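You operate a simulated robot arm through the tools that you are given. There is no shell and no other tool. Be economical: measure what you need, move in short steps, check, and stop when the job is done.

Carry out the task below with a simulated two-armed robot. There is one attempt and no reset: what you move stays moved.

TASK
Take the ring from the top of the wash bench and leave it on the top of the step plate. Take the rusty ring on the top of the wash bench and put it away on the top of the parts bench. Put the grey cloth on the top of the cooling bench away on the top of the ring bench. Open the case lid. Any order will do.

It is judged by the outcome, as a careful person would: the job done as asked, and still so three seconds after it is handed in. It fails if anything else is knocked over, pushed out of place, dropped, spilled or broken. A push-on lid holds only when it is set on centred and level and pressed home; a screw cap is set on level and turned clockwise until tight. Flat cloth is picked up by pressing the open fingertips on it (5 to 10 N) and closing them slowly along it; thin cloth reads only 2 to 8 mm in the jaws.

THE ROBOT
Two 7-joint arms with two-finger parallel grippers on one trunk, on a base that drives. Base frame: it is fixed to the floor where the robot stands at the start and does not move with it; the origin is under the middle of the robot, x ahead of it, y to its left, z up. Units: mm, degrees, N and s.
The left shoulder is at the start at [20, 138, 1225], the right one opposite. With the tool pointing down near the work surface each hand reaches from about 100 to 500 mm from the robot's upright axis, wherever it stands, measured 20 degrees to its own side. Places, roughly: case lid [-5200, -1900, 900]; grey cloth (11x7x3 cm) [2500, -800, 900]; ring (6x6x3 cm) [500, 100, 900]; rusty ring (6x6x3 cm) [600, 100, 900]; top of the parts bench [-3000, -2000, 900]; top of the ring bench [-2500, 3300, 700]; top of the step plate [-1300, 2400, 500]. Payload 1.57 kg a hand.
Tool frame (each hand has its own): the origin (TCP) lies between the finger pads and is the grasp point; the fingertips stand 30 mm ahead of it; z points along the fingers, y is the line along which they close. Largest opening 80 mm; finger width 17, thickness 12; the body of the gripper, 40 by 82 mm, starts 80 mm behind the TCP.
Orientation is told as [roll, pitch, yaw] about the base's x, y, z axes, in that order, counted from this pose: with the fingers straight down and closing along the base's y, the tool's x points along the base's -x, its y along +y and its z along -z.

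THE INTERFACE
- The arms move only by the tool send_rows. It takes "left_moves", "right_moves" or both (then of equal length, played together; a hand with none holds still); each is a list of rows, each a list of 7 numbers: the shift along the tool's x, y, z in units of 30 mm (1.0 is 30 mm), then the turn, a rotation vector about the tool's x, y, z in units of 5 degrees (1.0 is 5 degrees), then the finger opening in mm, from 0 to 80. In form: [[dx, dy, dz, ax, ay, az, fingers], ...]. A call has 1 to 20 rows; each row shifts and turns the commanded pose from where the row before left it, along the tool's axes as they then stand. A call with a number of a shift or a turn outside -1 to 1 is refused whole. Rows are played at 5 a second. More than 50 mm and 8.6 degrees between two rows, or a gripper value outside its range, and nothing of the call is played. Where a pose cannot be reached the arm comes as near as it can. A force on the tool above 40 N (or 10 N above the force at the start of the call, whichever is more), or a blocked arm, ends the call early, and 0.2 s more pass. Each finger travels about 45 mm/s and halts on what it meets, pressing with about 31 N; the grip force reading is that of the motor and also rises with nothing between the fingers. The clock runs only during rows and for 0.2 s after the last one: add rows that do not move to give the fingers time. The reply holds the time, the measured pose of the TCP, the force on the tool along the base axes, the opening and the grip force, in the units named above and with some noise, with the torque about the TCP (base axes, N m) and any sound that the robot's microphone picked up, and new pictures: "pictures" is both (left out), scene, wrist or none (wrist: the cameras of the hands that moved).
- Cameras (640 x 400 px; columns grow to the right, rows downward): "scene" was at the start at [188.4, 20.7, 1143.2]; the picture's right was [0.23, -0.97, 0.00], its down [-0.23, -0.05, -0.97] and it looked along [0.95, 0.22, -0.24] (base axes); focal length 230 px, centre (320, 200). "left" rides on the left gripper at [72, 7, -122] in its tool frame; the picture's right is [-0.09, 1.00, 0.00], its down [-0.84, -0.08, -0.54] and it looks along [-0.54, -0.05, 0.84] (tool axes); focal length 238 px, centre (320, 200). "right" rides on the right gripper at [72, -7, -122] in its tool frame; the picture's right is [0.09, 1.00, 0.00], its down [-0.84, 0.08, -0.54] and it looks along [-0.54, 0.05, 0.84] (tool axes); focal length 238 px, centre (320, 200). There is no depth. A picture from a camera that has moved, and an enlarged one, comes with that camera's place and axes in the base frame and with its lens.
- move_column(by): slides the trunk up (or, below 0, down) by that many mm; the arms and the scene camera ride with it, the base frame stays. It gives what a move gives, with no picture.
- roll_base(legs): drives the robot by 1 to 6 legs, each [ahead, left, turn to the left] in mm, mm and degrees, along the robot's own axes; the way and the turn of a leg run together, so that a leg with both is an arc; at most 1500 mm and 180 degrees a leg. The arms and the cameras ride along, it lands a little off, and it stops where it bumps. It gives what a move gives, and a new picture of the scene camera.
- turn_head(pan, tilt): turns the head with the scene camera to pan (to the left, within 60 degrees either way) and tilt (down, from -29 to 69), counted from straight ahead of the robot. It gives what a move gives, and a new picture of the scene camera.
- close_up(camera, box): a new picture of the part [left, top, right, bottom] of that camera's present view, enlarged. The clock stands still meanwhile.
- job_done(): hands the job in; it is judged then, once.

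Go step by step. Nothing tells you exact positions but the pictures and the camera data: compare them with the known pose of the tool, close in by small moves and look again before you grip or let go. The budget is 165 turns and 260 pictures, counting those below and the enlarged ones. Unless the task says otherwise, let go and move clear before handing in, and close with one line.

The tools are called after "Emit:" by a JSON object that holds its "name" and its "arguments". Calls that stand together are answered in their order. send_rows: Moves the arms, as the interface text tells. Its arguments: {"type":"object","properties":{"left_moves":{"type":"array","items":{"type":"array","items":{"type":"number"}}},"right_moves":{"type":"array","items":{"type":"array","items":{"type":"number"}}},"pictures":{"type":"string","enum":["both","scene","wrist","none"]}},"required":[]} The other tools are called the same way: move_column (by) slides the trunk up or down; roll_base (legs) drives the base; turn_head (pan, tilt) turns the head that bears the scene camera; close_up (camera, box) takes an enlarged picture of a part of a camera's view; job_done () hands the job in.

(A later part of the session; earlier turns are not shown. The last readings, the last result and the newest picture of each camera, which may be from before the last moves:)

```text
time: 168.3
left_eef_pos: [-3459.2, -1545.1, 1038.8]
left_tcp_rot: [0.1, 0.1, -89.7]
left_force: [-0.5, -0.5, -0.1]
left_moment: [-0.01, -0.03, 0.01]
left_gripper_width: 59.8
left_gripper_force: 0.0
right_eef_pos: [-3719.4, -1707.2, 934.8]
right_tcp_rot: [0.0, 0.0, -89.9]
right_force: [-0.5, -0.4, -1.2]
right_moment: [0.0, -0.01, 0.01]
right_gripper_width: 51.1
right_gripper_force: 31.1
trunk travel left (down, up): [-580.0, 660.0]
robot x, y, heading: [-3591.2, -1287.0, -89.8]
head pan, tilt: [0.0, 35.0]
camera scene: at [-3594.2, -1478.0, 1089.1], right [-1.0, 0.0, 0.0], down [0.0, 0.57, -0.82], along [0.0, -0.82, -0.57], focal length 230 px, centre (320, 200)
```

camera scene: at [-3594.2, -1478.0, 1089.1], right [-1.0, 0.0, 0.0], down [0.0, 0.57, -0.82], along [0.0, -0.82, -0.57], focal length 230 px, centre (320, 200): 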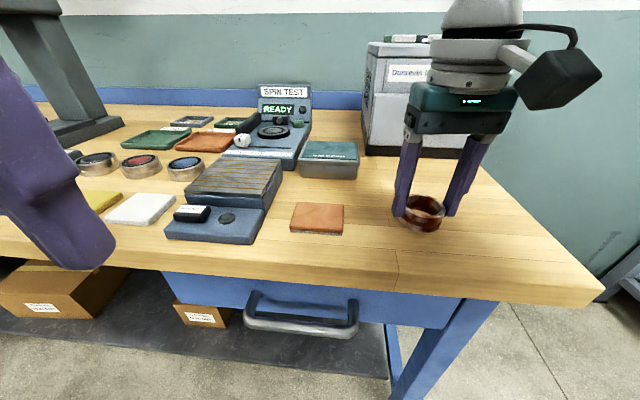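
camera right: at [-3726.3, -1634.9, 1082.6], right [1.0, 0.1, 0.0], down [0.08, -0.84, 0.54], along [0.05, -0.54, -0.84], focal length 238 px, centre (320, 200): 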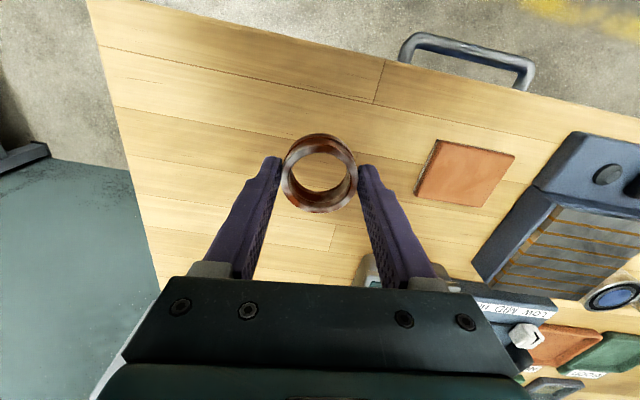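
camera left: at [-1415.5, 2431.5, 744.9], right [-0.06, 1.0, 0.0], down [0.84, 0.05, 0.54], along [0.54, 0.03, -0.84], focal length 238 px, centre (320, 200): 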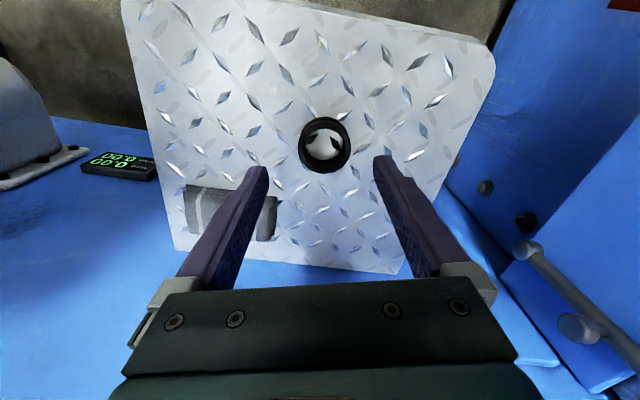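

Emit:
{"name": "send_rows", "arguments": {"right_moves": [[0, 0, 0.1, 0, 0, 0, 44], [0, 0, 0.1, 0, 0, 0, 44], [0, 0, 0, 0, 0, 0, 44]], "pictures": "none"}}

Emit:
{"name": "send_rows", "arguments": {"right_moves": [[0, 0, 0.1, 0, 0, 0, 44], [0, 0, 0, 0, 0, 0, 44]], "pictures": "none"}}

Emit:
{"name": "send_rows", "arguments": {"right_moves": [[0, 0, 0.1, 0, 0, 0, 44], [0, 0, 0, 0, 0, 0, 44]], "pictures": "scene"}}

```text
time: 169.1
left_eef_pos: [-3458.7, -1543.1, 1039.0]
left_tcp_rot: [0.1, 0.1, -89.7]
left_force: [-0.2, 0.5, 0.3]
left_moment: [-0.03, 0.0, 0.03]
left_gripper_width: 60.0
left_gripper_force: 0.1
right_eef_pos: [-3720.9, -1705.7, 928.2]
right_tcp_rot: [0.0, 0.1, -89.8]
right_force: [-0.3, -0.4, -1.5]
right_moment: [-0.04, -0.01, 0.0]
right_gripper_width: 51.2
right_gripper_force: 31.1
trunk travel left (down, up): [-580.0, 660.0]
robot x, y, heading: [-3593.5, -1292.3, -89.9]
head pan, tilt: [0.0, 35.0]
```

```text
time: 169.7
left_eef_pos: [-3460.0, -1544.6, 1038.9]
left_tcp_rot: [0.1, 0.1, -89.7]
left_force: [0.8, 0.5, -0.2]
left_moment: [-0.03, -0.03, 0.01]
left_gripper_width: 59.8
left_gripper_force: 0.0
right_eef_pos: [-3720.5, -1705.3, 925.1]
right_tcp_rot: [-0.1, 0.1, -89.8]
right_force: [-0.2, 0.8, -2.2]
right_moment: [0.01, 0.01, -0.06]
right_gripper_width: 51.0
right_gripper_force: 31.1
trunk travel left (down, up): [-580.0, 660.0]
robot x, y, heading: [-3588.5, -1290.1, -89.9]
head pan, tilt: [0.0, 35.0]
```

```text
time: 170.3
left_eef_pos: [-3458.4, -1544.0, 1039.4]
left_tcp_rot: [0.1, 0.1, -89.7]
left_force: [-0.1, 0.2, -0.6]
left_moment: [0.05, 0.03, 0.01]
left_gripper_width: 60.2
left_gripper_force: 0.0
right_eef_pos: [-3719.1, -1705.5, 923.1]
right_tcp_rot: [0.0, 0.1, -89.8]
right_force: [-0.1, -0.1, -0.7]
right_moment: [0.01, 0.03, 0.0]
right_gripper_width: 51.2
right_gripper_force: 31.2
trunk travel left (down, up): [-580.0, 660.0]
robot x, y, heading: [-3593.2, -1287.0, -89.7]
head pan, tilt: [0.0, 35.0]
camera scene: at [-3594.2, -1478.0, 1089.1], right [-1.0, 0.0, 0.0], down [0.0, 0.57, -0.82], along [0.0, -0.82, -0.57], focal length 230 px, centre (320, 200)
```

scene: 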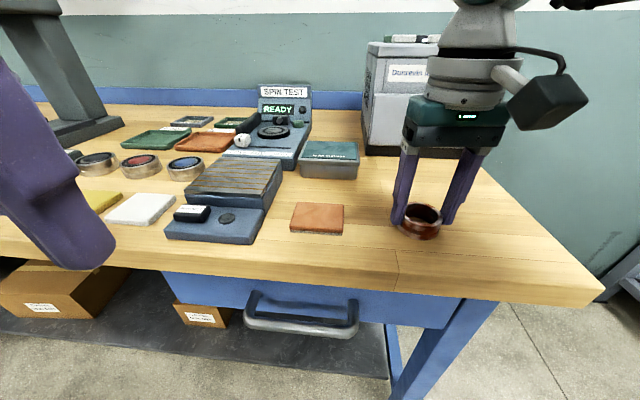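

Emit:
{"name": "send_rows", "arguments": {"right_moves": [[0, 0, 0.1, 0, 0, 0, 44], [0, 0, 0.1, 0, 0, 0, 44], [0, 0, 0, 0, 0, 0, 44]], "pictures": "none"}}

Emit:
{"name": "send_rows", "arguments": {"right_moves": [[0, 0, 0.1, 0, 0, 0, 44], [0, 0, 0, 0, 0, 0, 44]], "pictures": "none"}}

Emit:
{"name": "close_up", "arguments": {"camera": "scene", "box": [360, 140, 520, 270]}}

```text
time: 171.1
left_eef_pos: [-3459.8, -1544.1, 1039.4]
left_tcp_rot: [0.0, 0.1, -89.6]
left_force: [-0.2, 0.7, 0.8]
left_moment: [-0.02, -0.01, 0.02]
left_gripper_width: 59.8
left_gripper_force: 0.1
right_eef_pos: [-3720.1, -1707.6, 916.7]
right_tcp_rot: [0.0, 0.0, -89.9]
right_force: [0.0, 4.8, 21.0]
right_moment: [0.07, -0.01, 0.03]
right_gripper_width: 51.1
right_gripper_force: 31.3
trunk travel left (down, up): [-580.0, 660.0]
robot x, y, heading: [-3592.7, -1291.4, -89.8]
head pan, tilt: [0.0, 35.0]
```

```text
time: 171.7
left_eef_pos: [-3459.0, -1545.3, 1039.1]
left_tcp_rot: [0.1, 0.0, -89.7]
left_force: [1.2, 0.4, -0.4]
left_moment: [-0.02, 0.04, 0.01]
left_gripper_width: 60.2
left_gripper_force: 0.0
right_eef_pos: [-3719.6, -1707.5, 915.0]
right_tcp_rot: [0.1, -0.1, -89.7]
right_force: [1.5, 2.6, 20.4]
right_moment: [-0.08, 0.0, -0.02]
right_gripper_width: 50.8
right_gripper_force: 31.5
trunk travel left (down, up): [-580.0, 660.0]
robot x, y, heading: [-3590.1, -1290.6, -89.7]
head pan, tilt: [0.0, 35.0]
```

```text
3.08 times, centred on (440, 205) of scene
camera zoom: at [-3594.4, -1479.1, 1089.4], right [-1.0, 0.0, 0.0], down [0.0, 0.57, -0.82], along [0.0, -0.82, -0.57], focal length 709 px, centre (-49, 185)
```

zoom: 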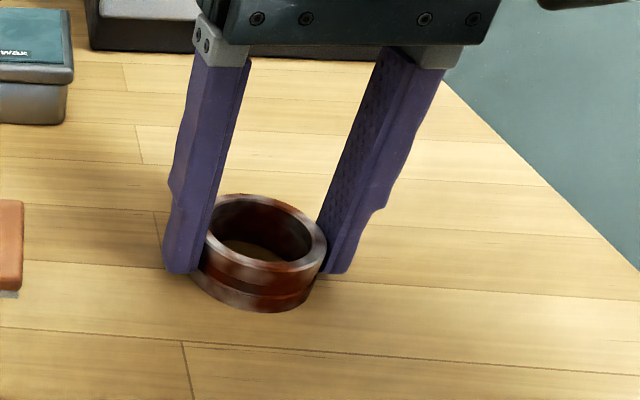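

The ring touches the bench (20 N, TCP z 915). Relieve, open and rise.

Emit:
{"name": "send_rows", "arguments": {"right_moves": [[0, 0, -0.1, 0, 0, 0, 44], [0, 0, 0, 0, 0, 0, 50], [0, 0, 0, 0, 0, 0, 56], [0, 0, 0, 0, 0, 0, 64], [0, 0, 0, 0, 0, 0, 72], [0, 0, -0.5, 0, 0, 0, 72], [0, 0, -0.8, 0, 0, 0, 72], [0, 0, -0.8, 0, 0, 0, 72], [0, 0, -0.8, 0, 0, 0, 72], [0, 0, 0, 0, 0, 0, 72]]}}

```text
time: 173.9
left_eef_pos: [-3459.4, -1544.2, 1040.0]
left_tcp_rot: [0.1, 0.0, -89.6]
left_force: [0.5, -1.4, 0.5]
left_moment: [0.0, 0.04, 0.02]
left_gripper_width: 59.9
left_gripper_force: 0.0
right_eef_pos: [-3722.4, -1708.0, 1001.7]
right_tcp_rot: [0.0, 0.0, -89.8]
right_force: [0.5, -0.4, -1.0]
right_moment: [-0.01, 0.0, -0.03]
right_gripper_width: 72.0
right_gripper_force: 0.0
trunk travel left (down, up): [-580.0, 660.0]
robot x, y, heading: [-3592.1, -1289.5, -89.8]
head pan, tilt: [0.0, 35.0]
camera scene: at [-3594.3, -1478.1, 1089.1], right [-1.0, 0.0, 0.0], down [0.0, 0.57, -0.82], along [0.0, -0.82, -0.57], focal length 230 px, centre (320, 200)
camera right: at [-3728.7, -1634.6, 1123.0], right [1.0, 0.1, 0.0], down [0.08, -0.84, 0.54], along [0.05, -0.54, -0.84], focal length 238 px, centre (320, 200)
```

scene: 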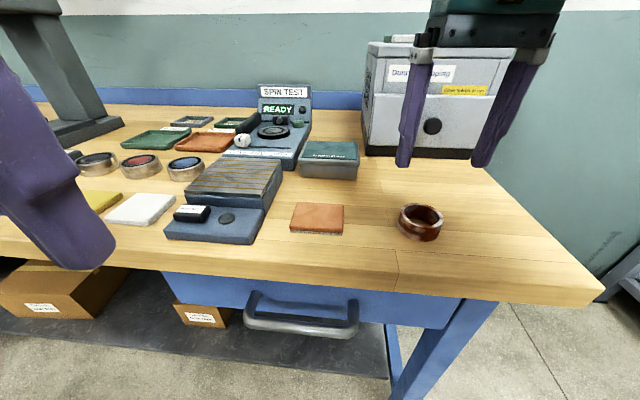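
right: 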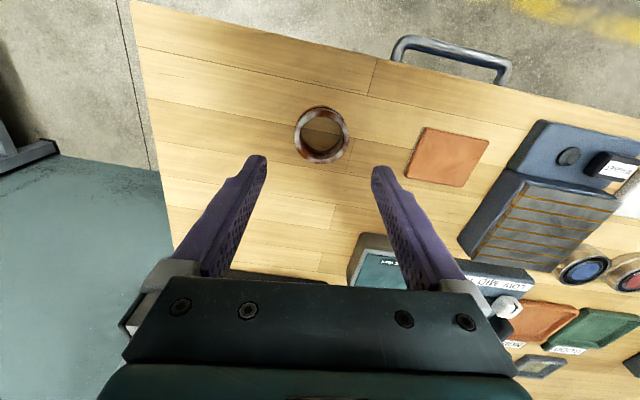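

The rusty ring is on the parts bench. Next the case; I'll back off and drive west to look at the bench that holds it.

Emit:
{"name": "send_rows", "arguments": {"left_moves": [[0.3, 0, -0.3, 0, 0, 0, 60], [0.3, 0, -0.3, 0, 0, 0, 60], [0.3, 0, -0.3, 0, 0, 0, 60], [0, 0, 0, 0, 0, 0, 60], [0, 0, 0, 0, 0, 0, 60]], "right_moves": [[1, 0.3, -0.5, 0, 0, 0, 60], [1, 0.3, -0.5, 0, 0, 0, 60], [1, 0.3, -0.5, 0, 0, 0, 60], [1, 0, -0.5, 0, 0, 0, 60], [1, 0, 0, 0, 0, 0, 60]], "pictures": "none"}}

Emit:
{"name": "roll_base", "arguments": {"legs": [[-280, 0, 0], [0, -900, 0], [0, 0, -60]]}}

Emit:
{"name": "turn_head", "arguments": {"pan": 10, "tilt": 25}}

```text
time: 175.3
left_eef_pos: [-3451.0, -1503.5, 1043.3]
left_tcp_rot: [4.5, 5.9, -89.2]
left_force: [-0.9, 0.8, -0.2]
left_moment: [-0.01, 0.01, 0.02]
left_gripper_width: 60.3
left_gripper_force: 0.0
right_eef_pos: [-3693.7, -1555.7, 1058.9]
right_tcp_rot: [-0.6, 1.5, -90.2]
right_force: [-0.5, 0.1, 0.1]
right_moment: [0.02, 0.01, -0.02]
right_gripper_width: 60.1
right_gripper_force: 0.0
trunk travel left (down, up): [-580.0, 660.0]
robot x, y, heading: [-3590.9, -1285.0, -89.7]
head pan, tilt: [0.0, 35.0]
stopped in row 5 (left hand): the arm was blocked; the commanded pose is now the measured one
```

```text
time: 184.4
left_eef_pos: [-4623.7, -1254.7, 1043.5]
left_tcp_rot: [4.6, 5.9, -149.7]
left_force: [0.1, 0.6, -0.1]
left_moment: [0.01, 0.04, -0.02]
left_gripper_width: 60.1
left_gripper_force: 0.0
right_eef_pos: [-4789.1, -1070.0, 1059.8]
right_tcp_rot: [-0.7, 1.5, -150.5]
right_force: [-0.1, 0.4, 0.0]
right_moment: [-0.02, -0.02, 0.0]
right_gripper_width: 60.0
right_gripper_force: 0.1
trunk travel left (down, up): [-580.0, 660.0]
robot x, y, heading: [-4509.9, -1024.5, -150.4]
head pan, tilt: [0.0, 35.0]
camera scene: at [-4673.0, -1120.2, 1089.1], right [-0.5, 0.87, 0.0], down [0.5, 0.29, -0.82], along [-0.71, -0.41, -0.57], focal length 230 px, centre (320, 200)
```

scene: 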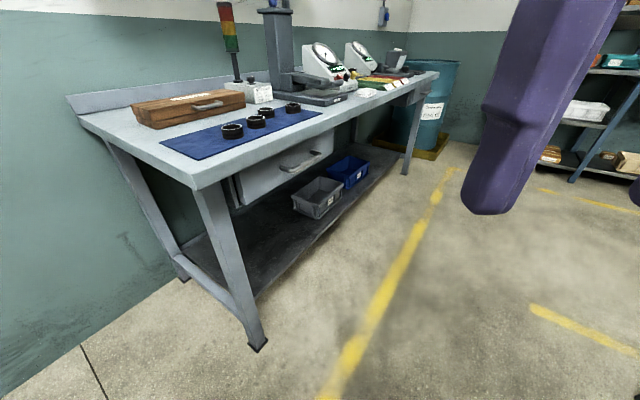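

```text
time: 185.1
left_eef_pos: [-4623.6, -1254.3, 1043.1]
left_tcp_rot: [4.5, 5.8, -149.7]
left_force: [-0.5, -0.3, 0.4]
left_moment: [-0.01, 0.0, 0.0]
left_gripper_width: 59.9
left_gripper_force: 0.0
right_eef_pos: [-4787.2, -1069.9, 1058.3]
right_tcp_rot: [-0.6, 1.4, -150.7]
right_force: [0.0, 0.5, 0.1]
right_moment: [0.01, 0.0, 0.02]
right_gripper_width: 60.2
right_gripper_force: 0.0
trunk travel left (down, up): [-580.0, 660.0]
robot x, y, heading: [-4511.0, -1026.4, -150.5]
head pan, tilt: [10.0, 25.0]
camera scene: at [-4667.4, -1135.4, 1104.8], right [-0.64, 0.77, 0.0], down [0.33, 0.27, -0.91], along [-0.7, -0.58, -0.42], focal length 230 px, centre (320, 200)
```

scene: 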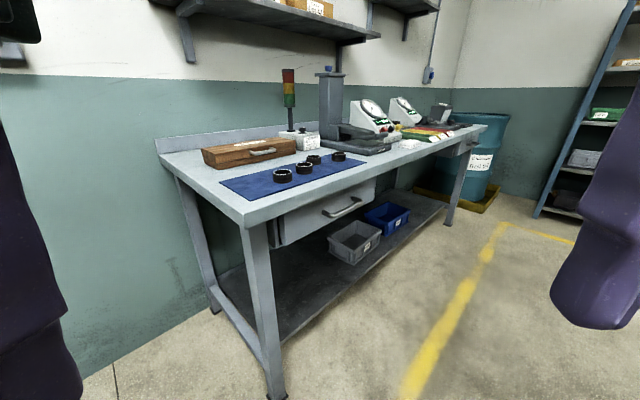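

I see a wooden case with a front handle at the near end of the bench. A closer look.

Emit:
{"name": "close_up", "arguments": {"camera": "scene", "box": [180, 120, 330, 200]}}

```text
4.27 times, centred on (255, 160) of scene
camera zoom: at [-4667.4, -1135.4, 1104.8], right [-0.64, 0.77, 0.0], down [0.33, 0.27, -0.91], along [-0.7, -0.58, -0.42], focal length 983 px, centre (597, 371)
```

zoom: 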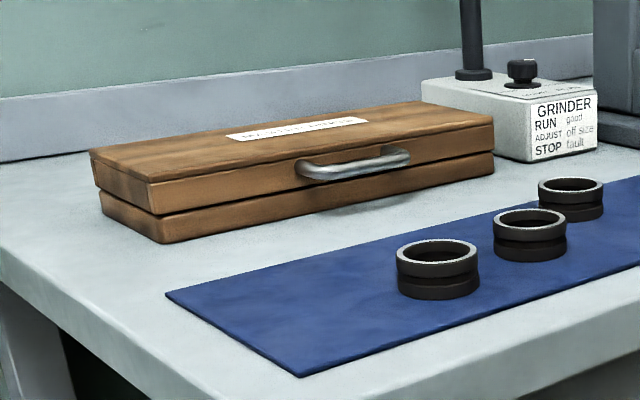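

The case sits at about x -5010..-5330 with its front at y≈-1830; a handle bar (near [-5170, -1815, 916]) is on the lid's front, hinge at the back. I'll approach from the bench's east end, facing west, and look from close by.

Emit:
{"name": "roll_base", "arguments": {"legs": [[0, 0, -29.5], [0, 600, 0], [60, 0, 0]]}}

Emit:
{"name": "turn_head", "arguments": {"pan": 10, "tilt": 30}}

Emit:
{"name": "turn_head", "arguments": {"pan": 0, "tilt": 69}}

```text
time: 190.6
left_eef_pos: [-4790.0, -1775.8, 1042.8]
left_tcp_rot: [4.5, 5.9, 179.6]
left_force: [0.5, 0.5, 0.6]
left_moment: [-0.03, -0.03, 0.01]
left_gripper_width: 59.8
left_gripper_force: 0.2
right_eef_pos: [-4836.8, -1535.0, 1059.5]
right_tcp_rot: [-0.6, 1.5, 178.8]
right_force: [1.2, -0.1, 0.3]
right_moment: [0.01, -0.01, 0.0]
right_gripper_width: 59.9
right_gripper_force: 0.0
trunk travel left (down, up): [-580.0, 660.0]
robot x, y, heading: [-4574.0, -1637.0, 179.0]
head pan, tilt: [10.0, 25.0]
camera scene: at [-4766.9, -1653.3, 1104.9], right [-0.16, 0.99, 0.0], down [0.42, 0.07, -0.91], along [-0.9, -0.14, -0.42], focal length 230 px, centre (320, 200)
```

scene: 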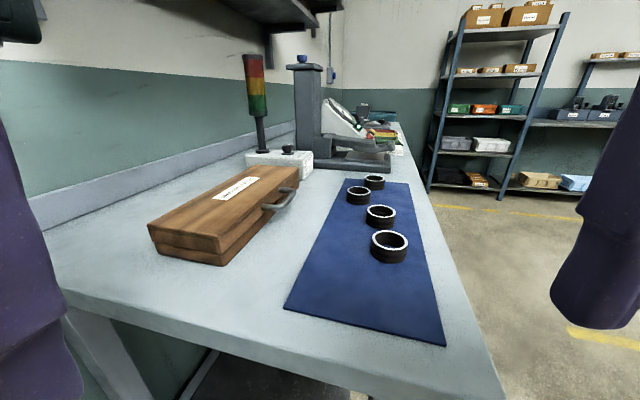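

```text
time: 191.3
left_eef_pos: [-4791.4, -1775.9, 1042.9]
left_tcp_rot: [4.5, 5.8, 179.6]
left_force: [0.2, 0.4, 0.3]
left_moment: [0.01, 0.0, -0.01]
left_gripper_width: 60.0
left_gripper_force: 0.1
right_eef_pos: [-4837.5, -1534.2, 1060.3]
right_tcp_rot: [-0.7, 1.5, 178.8]
right_force: [0.0, -0.3, 0.3]
right_moment: [0.02, -0.02, 0.02]
right_gripper_width: 59.8
right_gripper_force: 0.1
trunk travel left (down, up): [-580.0, 660.0]
robot x, y, heading: [-4573.7, -1639.4, 179.0]
head pan, tilt: [10.0, 30.0]
camera scene: at [-4765.1, -1653.0, 1096.9], right [-0.16, 0.99, 0.0], down [0.49, 0.08, -0.87], along [-0.86, -0.14, -0.5], focal length 230 px, centre (320, 200)
```

scene: 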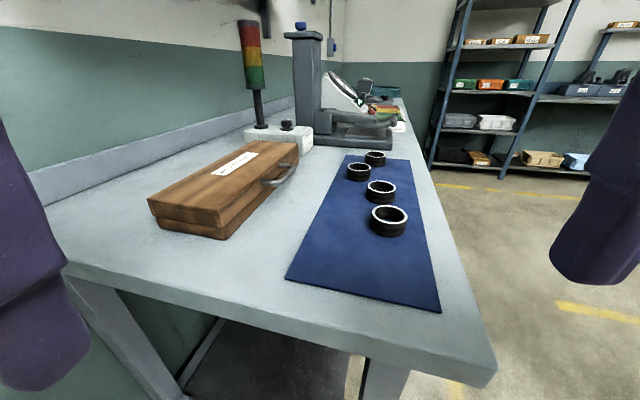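

```text
time: 192.3
left_eef_pos: [-4789.2, -1775.5, 1042.5]
left_tcp_rot: [4.5, 5.9, 179.6]
left_force: [0.4, 0.5, -0.2]
left_moment: [-0.02, -0.04, -0.02]
left_gripper_width: 59.8
left_gripper_force: 0.0
right_eef_pos: [-4836.7, -1533.7, 1059.7]
right_tcp_rot: [-0.6, 1.5, 178.6]
right_force: [0.3, -0.2, 0.4]
right_moment: [-0.01, -0.01, 0.02]
right_gripper_width: 60.2
right_gripper_force: 0.2
trunk travel left (down, up): [-580.0, 660.0]
robot x, y, heading: [-4571.6, -1639.5, 179.1]
head pan, tilt: [0.0, 68.8]
camera scene: at [-4731.8, -1637.8, 1045.5], right [0.02, 1.0, 0.0], down [0.93, -0.01, -0.36], along [-0.36, 0.01, -0.93], focal length 230 px, centre (320, 200)
```

scene: 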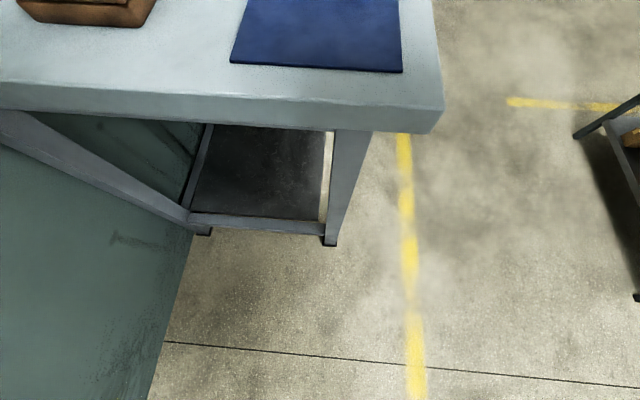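

Wall at y≈-2200, bench end at x≈-4900. The case's front runs slightly skewed (about 5°). I'll take a closer look at the handle.

Emit:
{"name": "turn_head", "arguments": {"pan": 20, "tilt": 30}}

Emit:
{"name": "close_up", "arguments": {"camera": "scene", "box": [180, 110, 380, 235]}}

```text
time: 193.4
left_eef_pos: [-4790.4, -1776.4, 1043.0]
left_tcp_rot: [4.5, 6.0, 179.6]
left_force: [-0.9, -0.1, 0.0]
left_moment: [0.02, -0.04, 0.0]
left_gripper_width: 60.0
left_gripper_force: 0.1
right_eef_pos: [-4837.0, -1533.3, 1059.3]
right_tcp_rot: [-0.6, 1.5, 178.6]
right_force: [-0.3, -1.3, -0.5]
right_moment: [-0.02, -0.01, 0.0]
right_gripper_width: 60.2
right_gripper_force: 0.1
trunk travel left (down, up): [-580.0, 660.0]
robot x, y, heading: [-4571.9, -1638.1, 179.1]
head pan, tilt: [20.0, 30.0]
camera scene: at [-4761.3, -1668.2, 1096.8], right [-0.33, 0.95, 0.0], down [0.47, 0.16, -0.87], along [-0.82, -0.28, -0.5], focal length 230 px, centre (320, 200)
```

scene: 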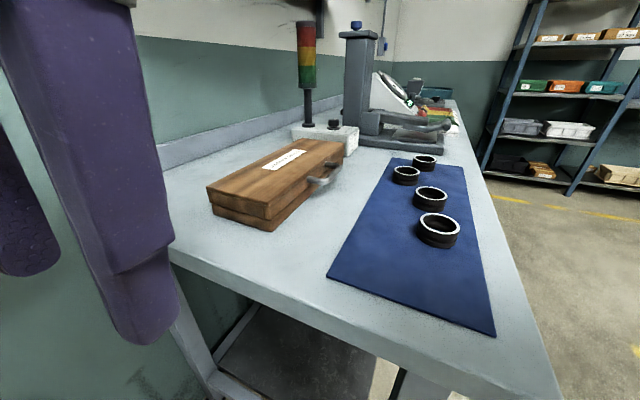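

```text
3.20 times, centred on (280, 172) of scene
camera zoom: at [-4761.3, -1668.2, 1096.8], right [-0.33, 0.95, 0.0], down [0.47, 0.16, -0.87], along [-0.82, -0.28, -0.5], focal length 737 px, centre (448, 288)
```

zoom: 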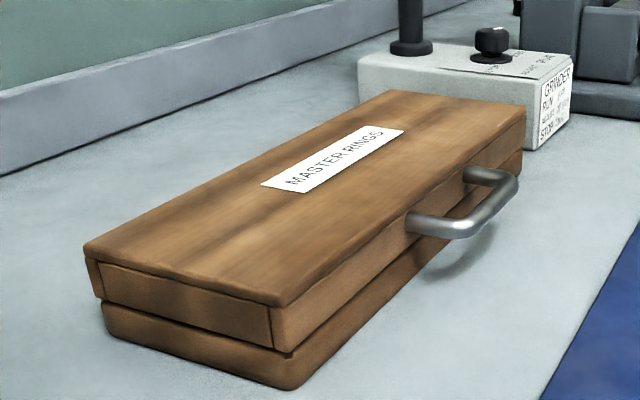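

The handle bar stands ~40 mm proud of the lid: roughly x -5100..-5200, y≈-1773, z≈920; hinge along the rear at y≈-1935. I'll align the base with the case's skew and get slightly closer, then bring the left hand up in a level pose.

Emit:
{"name": "roll_base", "arguments": {"legs": [[0, 57, -4.5], [53, 0, 0]]}}

Emit:
{"name": "send_rows", "arguments": {"left_moves": [[-0.8, 0.4, -0.5, 0.45, -0.6, 0, 60], [-0.8, 0.4, -0.3, 0.45, -0.6, 0, 60], [-0.8, 0, -0.3, 0, 0, 0, 60], [-0.8, 0, 0, 0, 0, 0, 60], [-0.5, 0, 0, 0, 0, 0, 60], [0, 0, 0, 0, 0, 0, 60]]}}

```text
time: 194.9
left_eef_pos: [-4856.8, -1812.6, 1043.4]
left_tcp_rot: [4.5, 5.8, 174.9]
left_force: [0.4, 0.2, 0.0]
left_moment: [-0.03, -0.03, -0.01]
left_gripper_width: 59.6
left_gripper_force: 0.1
right_eef_pos: [-4881.8, -1567.3, 1059.2]
right_tcp_rot: [-0.6, 1.5, 174.0]
right_force: [-0.4, -0.3, -0.2]
right_moment: [-0.01, -0.03, -0.01]
right_gripper_width: 59.7
right_gripper_force: 0.1
trunk travel left (down, up): [-580.0, 660.0]
robot x, y, heading: [-4626.6, -1694.1, 174.4]
head pan, tilt: [20.0, 30.0]
camera scene: at [-4819.0, -1706.8, 1096.9], right [-0.25, 0.97, 0.0], down [0.48, 0.12, -0.87], along [-0.84, -0.22, -0.5], focal length 230 px, centre (320, 200)
```

scene: 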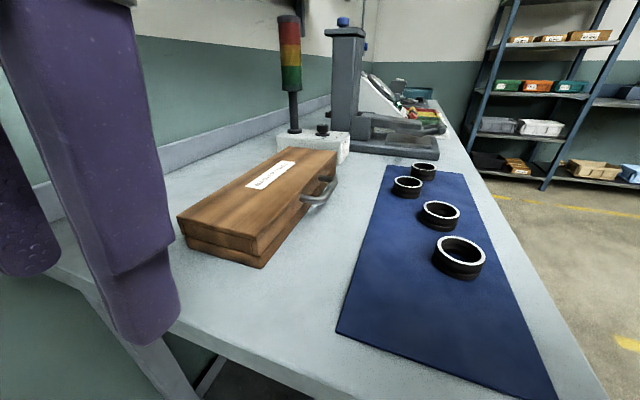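

```text
time: 196.3
left_eef_pos: [-4970.0, -1825.0, 1074.3]
left_tcp_rot: [-0.1, -0.3, 174.6]
left_force: [0.3, 0.5, -0.2]
left_moment: [-0.04, -0.05, -0.01]
left_gripper_width: 59.8
left_gripper_force: 0.0
right_eef_pos: [-4883.4, -1567.0, 1059.5]
right_tcp_rot: [-0.6, 1.5, 174.0]
right_force: [0.1, -0.3, -0.2]
right_moment: [-0.04, 0.01, -0.02]
right_gripper_width: 59.9
right_gripper_force: 0.0
trunk travel left (down, up): [-580.0, 660.0]
robot x, y, heading: [-4632.7, -1696.1, 174.6]
head pan, tilt: [20.0, 30.0]
camera scene: at [-4818.8, -1706.8, 1096.9], right [-0.25, 0.97, 0.0], down [0.48, 0.12, -0.87], along [-0.84, -0.22, -0.5], focal length 230 px, centre (320, 200)
camera left: at [-4899.2, -1839.1, 1195.3], right [-0.18, -0.98, 0.0], down [-0.82, 0.15, 0.55], along [-0.54, 0.1, -0.84], focal length 238 px, centre (320, 200)
```

scene: 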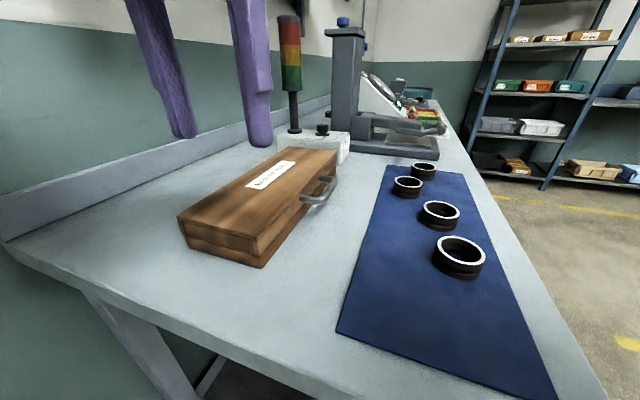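
left: 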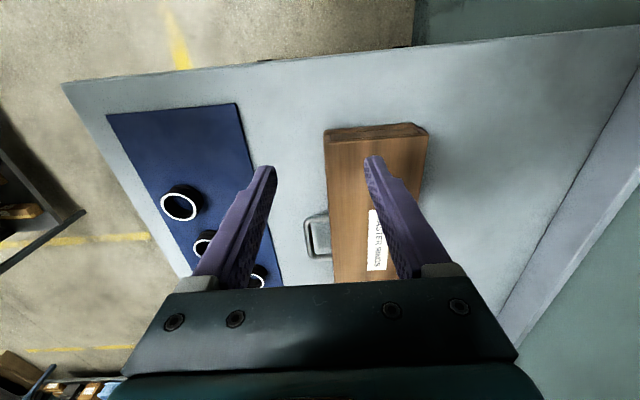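

From the wrist view the bar is centred near [-5145, -1780, 910], hinge near y -1930, z 904. I'll pose the left hand to hook the bar from the north-east: tilt it forward 40°, then rotate 50° about the hinge direction.

Emit:
{"name": "send_rows", "arguments": {"left_moves": [[-0.41, -0.76, 0, 0, 0, 0, 40], [-0.41, -0.76, 0, 0, 0, 0, 40], [-0.41, -0.76, 0, 0, 0, 0, 40], [-0.41, -0.76, 0, 0, 0, 0, 40], [0, 0, 0, 0, -1, 0, 40], [0, 0, 0, 0, -1, 0, 40], [0, 0, 0, 0, -1, 0, 40], [0, 0, 0, 0, -1, 0, 40], [0, 0, 0, 0, -1, 0, 40], [0, 0, 0, 0, -1, 0, 40], [0, 0, 0, 0, -1, 0, 40], [0, 0, 0, 0, -1, 0, 40], [0, 0, 0, 0, 0, 0, 40]], "pictures": "none"}}

Emit:
{"name": "send_rows", "arguments": {"left_moves": [[0, 0, 0, -0.766, 0, 0.643, 30], [0, 0, 0, -0.766, 0, 0.643, 30], [0, 0, 0, -0.766, 0, 0.643, 30], [0, 0, 0, -0.766, 0, 0.643, 30], [0, 0, 0, -0.766, 0, 0.643, 30], [0, 0, 0, -0.766, 0, 0.643, 30], [0, 0, 0, -0.766, 0, 0.643, 30], [0, 0, 0, -0.766, 0, 0.643, 30], [0, 0, 0, -0.766, 0, 0.643, 30], [0, 0, 0, -0.766, 0, 0.643, 30], [0, 0, 0, 0, 0, 0, 30]]}}

```text
time: 199.1
left_eef_pos: [-5011.5, -1728.3, 1074.4]
left_tcp_rot: [-0.1, -40.3, 174.7]
left_force: [-0.1, 0.8, 0.3]
left_moment: [0.05, 0.03, 0.02]
left_gripper_width: 40.3
left_gripper_force: 0.1
right_eef_pos: [-4882.4, -1565.9, 1058.3]
right_tcp_rot: [-0.6, 1.5, 174.0]
right_force: [-0.2, -0.5, -0.1]
right_moment: [0.03, -0.01, -0.03]
right_gripper_width: 59.9
right_gripper_force: 0.1
trunk travel left (down, up): [-580.0, 660.0]
robot x, y, heading: [-4626.7, -1695.6, 174.3]
head pan, tilt: [20.0, 30.0]
```

```text
time: 201.1
left_eef_pos: [-4997.8, -1736.4, 1036.5]
left_tcp_rot: [46.2, -23.2, 148.1]
left_force: [0.1, -0.2, 0.4]
left_moment: [0.0, 0.04, -0.01]
left_gripper_width: 29.9
left_gripper_force: 0.0
right_eef_pos: [-4882.4, -1561.3, 1057.0]
right_tcp_rot: [-1.7, 1.6, 173.7]
right_force: [2.6, 9.2, -3.0]
right_moment: [-0.86, 0.33, 0.21]
right_gripper_width: 60.3
right_gripper_force: 0.1
trunk travel left (down, up): [-580.0, 660.0]
robot x, y, heading: [-4629.7, -1694.4, 174.3]
head pan, tilt: [20.0, 30.0]
stopped in row 9 (right hand): the force on the tool passed its limit at 58 N (the readings are from after the stop); the commanded pose is now the measured one
camera scene: at [-4818.8, -1706.8, 1096.9], right [-0.25, 0.97, 0.0], down [0.48, 0.12, -0.87], along [-0.84, -0.22, -0.5], focal length 230 px, centre (320, 200)
camera left: at [-4868.0, -1720.6, 1089.7], right [-0.2, -0.69, 0.7], down [-0.31, 0.72, 0.62], along [-0.93, -0.09, -0.36], focal length 238 px, centre (320, 200)
```

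scene: 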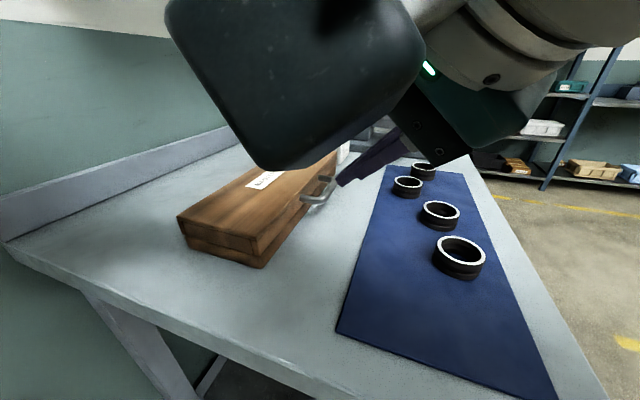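
left: 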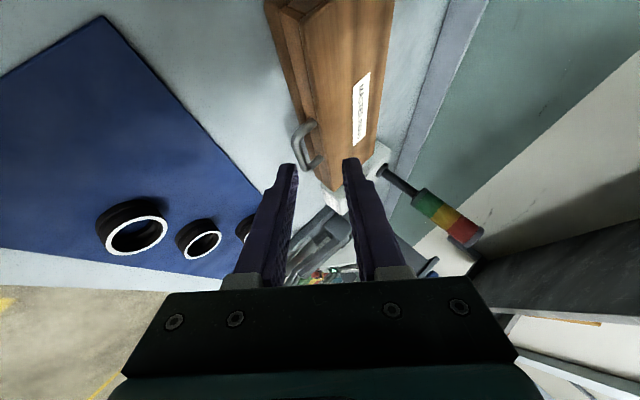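

The left wrist touched the right hand. I'll move the right hand out to the right before going on.

Emit:
{"name": "send_rows", "arguments": {"right_moves": [[0, -0.8, -0.3, 0, 0, 0, 60], [0, -0.9, -0.3, 0, 0, 0, 60], [0, -0.9, 0, 0, 0, 0, 60], [0, -0.9, 0, 0, 0, 0, 60], [0, -0.9, 0, 0, 0, 0, 60], [0, -0.9, 0, 0, 0, 0, 60], [0, 0, 0, 0, 0, 0, 60]], "pictures": "none"}}

Emit:
{"name": "send_rows", "arguments": {"left_moves": [[0, 0, 0, 0, 0, 0, 30]], "pictures": "none"}}

```text
time: 201.9
left_eef_pos: [-4998.1, -1738.4, 1037.0]
left_tcp_rot: [46.2, -23.1, 148.1]
left_force: [0.1, -0.7, 0.2]
left_moment: [0.0, -0.02, 0.03]
left_gripper_width: 30.1
left_gripper_force: 0.1
right_eef_pos: [-4854.2, -1472.4, 1047.1]
right_tcp_rot: [-7.0, 9.4, 174.7]
right_force: [0.3, 0.8, 0.8]
right_moment: [0.0, -0.01, 0.0]
right_gripper_width: 60.0
right_gripper_force: 0.1
trunk travel left (down, up): [-580.0, 660.0]
robot x, y, heading: [-4627.4, -1691.4, 174.3]
head pan, tilt: [20.0, 30.0]
stopped in row 4 (right hand): the arm was blocked; the commanded pose is now the measured one
```

```text
time: 202.3
left_eef_pos: [-4997.7, -1737.2, 1036.2]
left_tcp_rot: [46.2, -23.0, 148.1]
left_force: [0.1, 0.7, 0.3]
left_moment: [-0.01, 0.04, 0.01]
left_gripper_width: 30.1
left_gripper_force: 0.0
right_eef_pos: [-4855.5, -1472.1, 1048.0]
right_tcp_rot: [-7.0, 9.4, 174.7]
right_force: [0.9, -0.2, 0.7]
right_moment: [0.0, 0.02, -0.02]
right_gripper_width: 60.0
right_gripper_force: 0.1
trunk travel left (down, up): [-580.0, 660.0]
robot x, y, heading: [-4629.2, -1691.9, 174.3]
head pan, tilt: [20.0, 30.0]
```

Emit:
{"name": "send_rows", "arguments": {"left_moves": [[0, 0, 0, -0.766, 0, 0.643, 30], [0, 0, 0, -0.766, 0, 0.643, 30], [0, 0, 0, 0, 0, 0, 30]], "pictures": "wrist"}}

```text
time: 203.1
left_eef_pos: [-4991.4, -1742.2, 1019.8]
left_tcp_rot: [53.8, -15.7, 145.0]
left_force: [0.0, -0.5, -0.1]
left_moment: [-0.02, 0.01, -0.02]
left_gripper_width: 30.2
left_gripper_force: 0.0
right_eef_pos: [-4853.6, -1473.0, 1047.9]
right_tcp_rot: [-7.0, 9.3, 174.8]
right_force: [0.2, 0.0, -0.4]
right_moment: [0.0, 0.01, -0.02]
right_gripper_width: 59.9
right_gripper_force: 0.1
trunk travel left (down, up): [-580.0, 660.0]
robot x, y, heading: [-4627.3, -1695.6, 174.4]
head pan, tilt: [20.0, 30.0]
camera left: at [-4862.8, -1716.9, 1074.6], right [-0.23, -0.56, 0.8], down [-0.33, 0.82, 0.47], along [-0.92, -0.15, -0.37], focal length 238 px, centre (320, 200)
```

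left: 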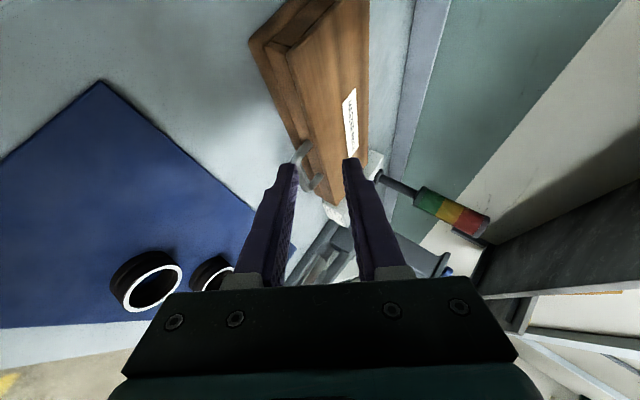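

The hand now points south-west and down 34° with the jaws above/below. I'll move to the pre-approach point in front of the bar.

Emit:
{"name": "send_rows", "arguments": {"left_moves": [[-0.59, -0.32, 0.48, 0, 0, 0, 28], [-0.59, -0.32, 0.48, 0, 0, 0, 28], [-0.59, -0.32, 0.48, 0, 0, 0, 28], [-0.59, -0.32, 0.48, 0, 0, 0, 28], [0, 0, 0, 0, 0, 0, 28]]}}

```text
time: 204.3
left_eef_pos: [-5084.9, -1707.7, 998.4]
left_tcp_rot: [55.4, -18.2, 143.7]
left_force: [0.1, -0.1, 1.2]
left_moment: [-0.01, 0.0, 0.03]
left_gripper_width: 28.0
left_gripper_force: 0.0
right_eef_pos: [-4854.7, -1472.7, 1046.7]
right_tcp_rot: [-7.0, 9.4, 174.8]
right_force: [0.6, 0.0, -0.9]
right_moment: [-0.02, -0.02, 0.0]
right_gripper_width: 60.2
right_gripper_force: 0.0
trunk travel left (down, up): [-580.0, 660.0]
robot x, y, heading: [-4629.2, -1693.5, 174.3]
head pan, tilt: [20.0, 30.0]
camera scene: at [-4818.8, -1706.8, 1096.9], right [-0.25, 0.97, 0.0], down [0.48, 0.12, -0.87], along [-0.84, -0.22, -0.5], focal length 230 px, centre (320, 200)
camera left: at [-4953.8, -1683.9, 1046.1], right [-0.2, -0.56, 0.81], down [-0.29, 0.82, 0.49], along [-0.94, -0.14, -0.32], focal length 238 px, centre (320, 200)
```

scene: 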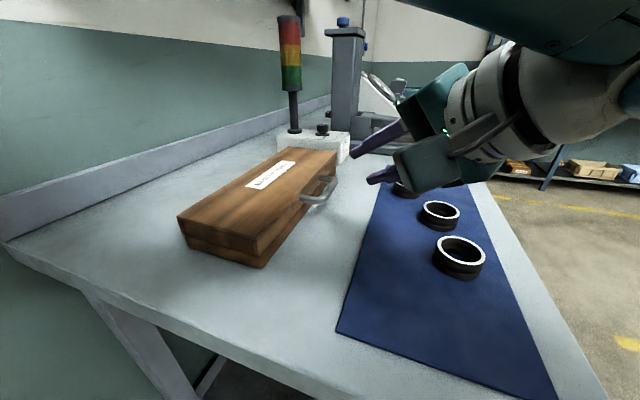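
left: 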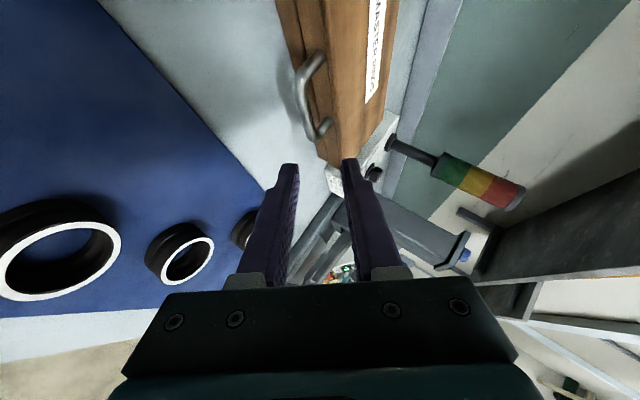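

The bar is confirmed near [-5147, -1782, 912]. Aligning along the approach line, 60 mm back.

Emit:
{"name": "send_rows", "arguments": {"left_moves": [[0.34, -0.25, 0.81, 0, 0, 0, 28], [0.34, -0.25, 0.81, 0, 0, 0, 28], [0, 0, 0, 0, 0, 0, 28]]}}

Emit:
{"name": "close_up", "arguments": {"camera": "scene", "box": [250, 120, 450, 245]}}

```text
time: 205.1
left_eef_pos: [-5096.5, -1738.0, 954.7]
left_tcp_rot: [55.4, -18.3, 143.8]
left_force: [-0.1, 0.1, 0.1]
left_moment: [0.0, -0.02, -0.03]
left_gripper_width: 28.0
left_gripper_force: 0.0
right_eef_pos: [-4854.5, -1472.4, 1048.1]
right_tcp_rot: [-7.0, 9.3, 174.8]
right_force: [-0.5, 1.4, -0.4]
right_moment: [-0.01, -0.01, 0.0]
right_gripper_width: 60.0
right_gripper_force: 0.2
trunk travel left (down, up): [-580.0, 660.0]
robot x, y, heading: [-4628.8, -1694.2, 174.3]
head pan, tilt: [20.0, 30.0]
camera scene: at [-4818.8, -1706.7, 1096.9], right [-0.25, 0.97, 0.0], down [0.48, 0.12, -0.87], along [-0.84, -0.22, -0.5], focal length 230 px, centre (320, 200)
camera left: at [-4964.8, -1714.7, 1002.4], right [-0.2, -0.56, 0.81], down [-0.29, 0.82, 0.49], along [-0.94, -0.14, -0.32], focal length 238 px, centre (320, 200)
```

scene: 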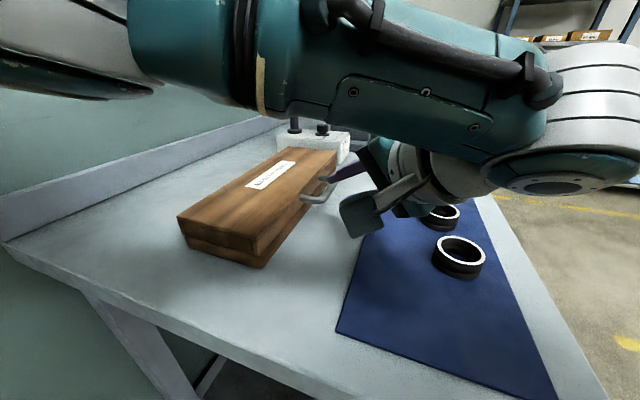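
left: 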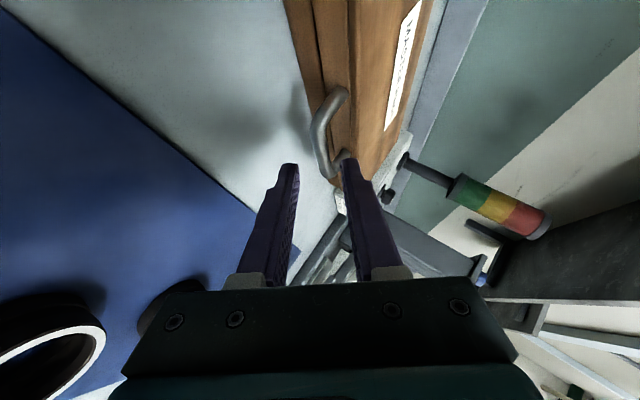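

```text
3.20 times, centred on (350, 182) of scene
camera zoom: at [-4818.8, -1706.7, 1096.9], right [-0.25, 0.97, 0.0], down [0.48, 0.12, -0.87], along [-0.84, -0.22, -0.5], focal length 737 px, centre (224, 256)
```

zoom: 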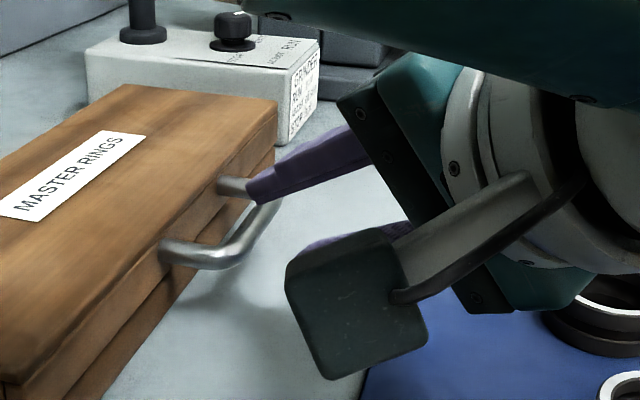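

The bar lies on the approach line between the jaws. Advancing 60 mm.

Emit:
{"name": "send_rows", "arguments": {"left_moves": [[0, -0.03, 0.5, 0, 0, 0, 28], [0, -0.03, 0.5, 0, 0, 0, 28], [0, -0.03, 0.5, 0, 0, 0, 28], [0, 0, 0.4, 0, 0, 0, 28], [0, 0, 0, 0, 0, 0, 28]]}}

Emit:
{"name": "close_up", "arguments": {"camera": "scene", "box": [250, 120, 450, 245]}}

```text
time: 206.3
left_eef_pos: [-5133.0, -1765.9, 922.5]
left_tcp_rot: [55.4, -18.2, 143.6]
left_force: [0.1, 0.6, 0.0]
left_moment: [0.03, 0.0, 0.06]
left_gripper_width: 28.2
left_gripper_force: 0.1
right_eef_pos: [-4854.3, -1472.2, 1047.0]
right_tcp_rot: [-6.9, 9.2, 174.8]
right_force: [-0.7, -0.1, -0.4]
right_moment: [0.01, 0.03, 0.0]
right_gripper_width: 60.0
right_gripper_force: 0.0
trunk travel left (down, up): [-580.0, 660.0]
robot x, y, heading: [-4627.0, -1691.6, 174.3]
head pan, tilt: [20.0, 30.0]
camera scene: at [-4818.8, -1706.8, 1096.9], right [-0.25, 0.97, 0.0], down [0.48, 0.12, -0.87], along [-0.84, -0.22, -0.5], focal length 230 px, centre (320, 200)
camera left: at [-5001.7, -1742.3, 968.7], right [-0.2, -0.56, 0.81], down [-0.29, 0.82, 0.49], along [-0.94, -0.14, -0.32], focal length 238 px, centre (320, 200)
```

scene: 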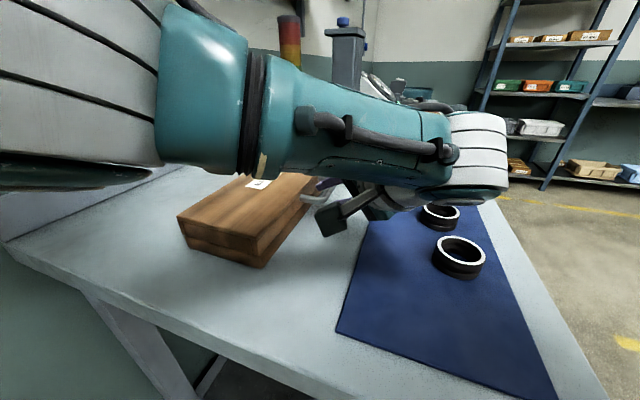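
left: 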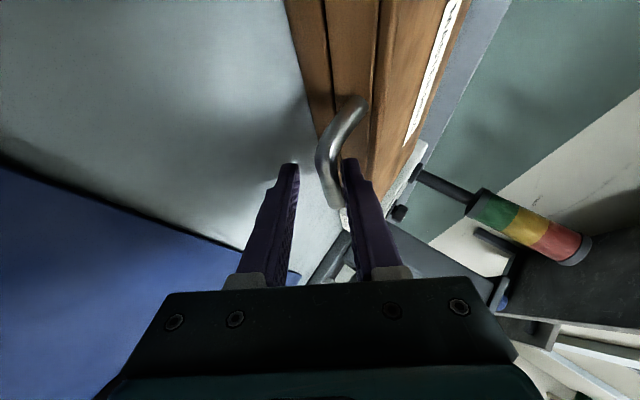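

```text
3.20 times, centred on (350, 182) of scene
camera zoom: at [-4818.8, -1706.8, 1096.9], right [-0.25, 0.97, 0.0], down [0.48, 0.12, -0.87], along [-0.84, -0.22, -0.5], focal length 737 px, centre (224, 256)
```

zoom: 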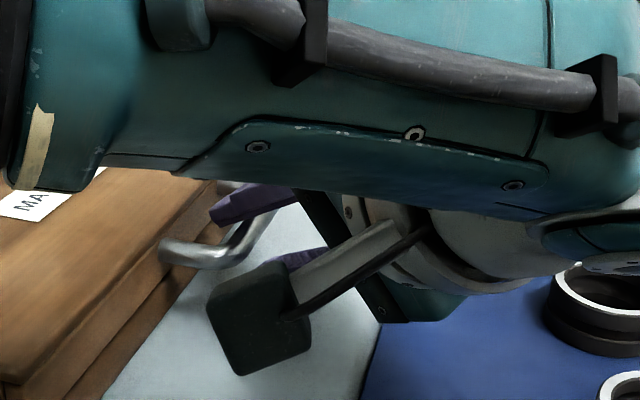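

The tips are just at the bar; I'll move 10 mm further in, nearly horizontally, to bring it between the jaws.

Emit:
{"name": "send_rows", "arguments": {"left_moves": [[0.1, 0.09, 0.1, 0, 0, 0, 28], [0.1, 0.09, 0.1, 0, 0, 0, 28], [0.05, 0.03, 0.1, 0, 0, 0, 28], [0, 0, 0, 0, 0, 0, 28]], "pictures": "wrist"}}

Emit:
{"name": "close_up", "arguments": {"camera": "left", "box": [240, 80, 420, 200]}}

```text
time: 207.3
left_eef_pos: [-5133.1, -1771.7, 919.1]
left_tcp_rot: [55.1, -18.5, 143.4]
left_force: [12.2, 20.7, 18.6]
left_moment: [-0.68, 0.33, 0.09]
left_gripper_width: 27.9
left_gripper_force: 0.0
right_eef_pos: [-4853.6, -1467.4, 1047.8]
right_tcp_rot: [-7.2, 9.3, 174.8]
right_force: [0.3, -0.2, 0.9]
right_moment: [-0.02, 0.0, 0.0]
right_gripper_width: 60.0
right_gripper_force: 0.0
trunk travel left (down, up): [-580.0, 660.0]
robot x, y, heading: [-4628.3, -1696.1, 174.4]
head pan, tilt: [20.0, 30.0]
camera left: at [-5001.9, -1750.4, 967.0], right [-0.2, -0.56, 0.8], down [-0.28, 0.82, 0.5], along [-0.94, -0.13, -0.32], focal length 238 px, centre (320, 200)
```

left: 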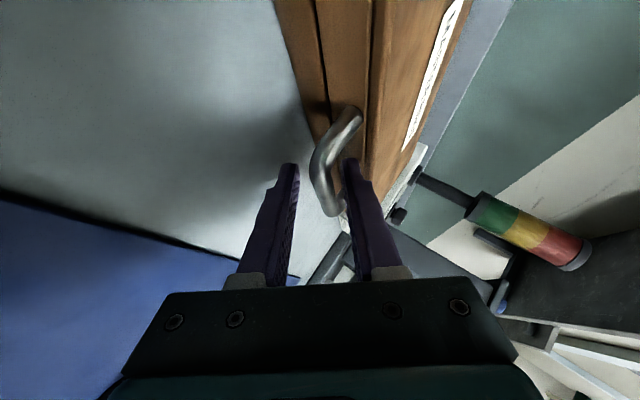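

```text
3.33 times, centred on (330, 140) of left
camera zoom: at [-5001.9, -1750.4, 967.0], right [-0.2, -0.56, 0.8], down [-0.28, 0.82, 0.5], along [-0.94, -0.13, -0.32], focal length 794 px, centre (287, 400)
```

zoom: 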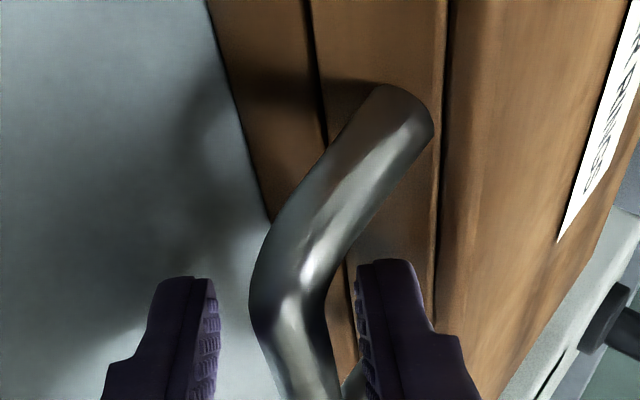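

The upper tip touches the lid face while the bar lies centred between the jaws about 10 mm inside the tips. I'll back off 2 mm and close gently on the bar.

Emit:
{"name": "send_rows", "arguments": {"left_moves": [[0, 0, -0.08, 0, 0, 0, 28], [0, 0, 0, 0, 0, 0, 22], [0, 0, 0, 0, 0, 0, 18], [0, 0, 0, 0, 0, 0, 14], [0, 0, 0, 0, 0, 0, 11], [0, 0, 0, 0, 0, 0, 9], [0, 0, 0, 0, 0, 0, 9]], "pictures": "wrist"}}

```text
time: 208.9
left_eef_pos: [-5133.4, -1777.1, 919.3]
left_tcp_rot: [55.4, -18.2, 143.9]
left_force: [-5.6, 8.0, 1.9]
left_moment: [-0.02, 0.27, 0.68]
left_gripper_width: 12.9
left_gripper_force: 29.4
right_eef_pos: [-4855.9, -1470.7, 1048.8]
right_tcp_rot: [-7.1, 9.2, 174.9]
right_force: [0.4, 0.1, 0.3]
right_moment: [0.0, -0.01, 0.0]
right_gripper_width: 60.2
right_gripper_force: 0.1
trunk travel left (down, up): [-580.0, 660.0]
robot x, y, heading: [-4627.8, -1689.9, 174.2]
head pan, tilt: [20.0, 30.0]
camera left: at [-5001.6, -1753.2, 967.8], right [-0.2, -0.56, 0.81], down [-0.29, 0.82, 0.49], along [-0.94, -0.14, -0.32], focal length 238 px, centre (320, 200)
```

left: 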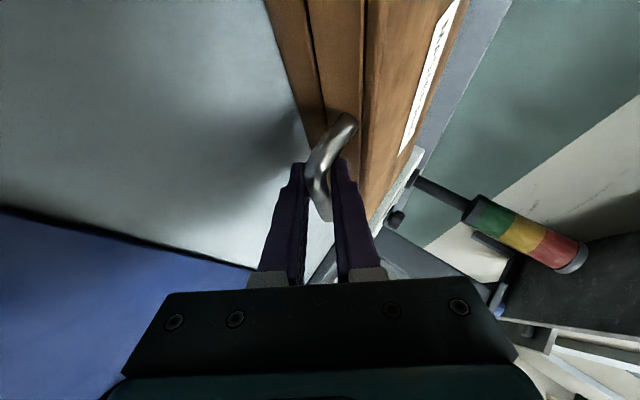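

The bar is gripped (12.9 mm). Starting the opening arc with the tool turning along with the lid: two 5° steps first.

Emit:
{"name": "send_rows", "arguments": {"left_moves": [[-0.055, 0.195, -0.1, 0.41, -0.035, -0.288, 9], [-0.055, 0.195, -0.1, 0.41, -0.035, -0.288, 9], [-0.055, 0.195, -0.1, 0.41, -0.035, -0.288, 9], [-0.055, 0.195, -0.1, 0.41, -0.035, -0.288, 9], [0, 0, 0, 0, 0, 0, 9]]}}

```text
time: 210.1
left_eef_pos: [-5133.5, -1782.2, 947.4]
left_tcp_rot: [46.1, -23.3, 146.9]
left_force: [-7.1, 7.5, 1.4]
left_moment: [0.05, 0.12, 0.79]
left_gripper_width: 13.0
left_gripper_force: 30.0
right_eef_pos: [-4856.5, -1470.3, 1048.4]
right_tcp_rot: [-7.1, 9.1, 174.7]
right_force: [-0.2, 0.2, -0.1]
right_moment: [-0.02, -0.01, 0.04]
right_gripper_width: 60.2
right_gripper_force: 0.0
trunk travel left (down, up): [-580.0, 660.0]
robot x, y, heading: [-4631.0, -1691.7, 174.6]
head pan, tilt: [20.0, 30.0]
camera scene: at [-4820.0, -1705.6, 1097.2], right [-0.25, 0.97, 0.0], down [0.48, 0.13, -0.87], along [-0.84, -0.21, -0.5], focal length 230 px, centre (320, 200)
camera left: at [-5002.8, -1768.1, 1000.3], right [-0.21, -0.69, 0.69], down [-0.3, 0.72, 0.63], along [-0.93, -0.07, -0.36], focal length 238 px, centre (320, 200)
```

scene: 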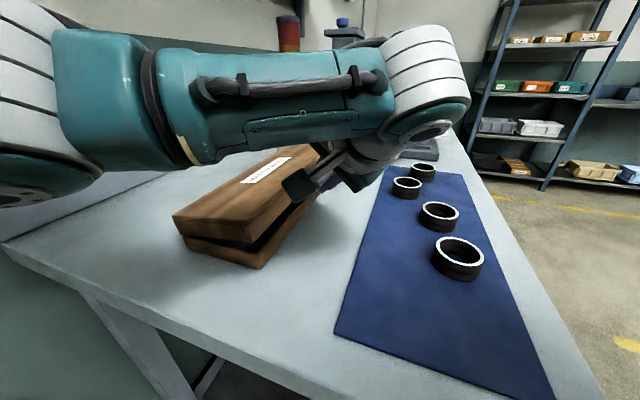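
left: 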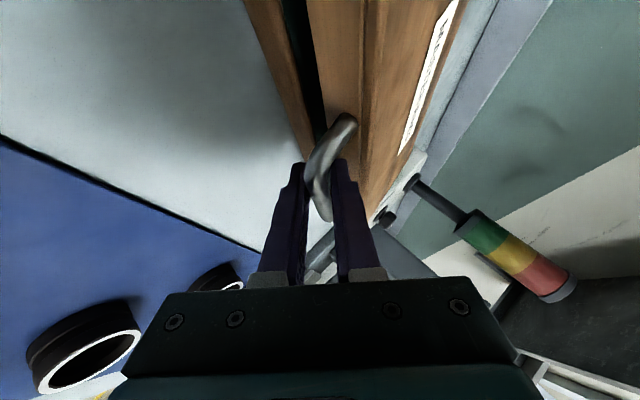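

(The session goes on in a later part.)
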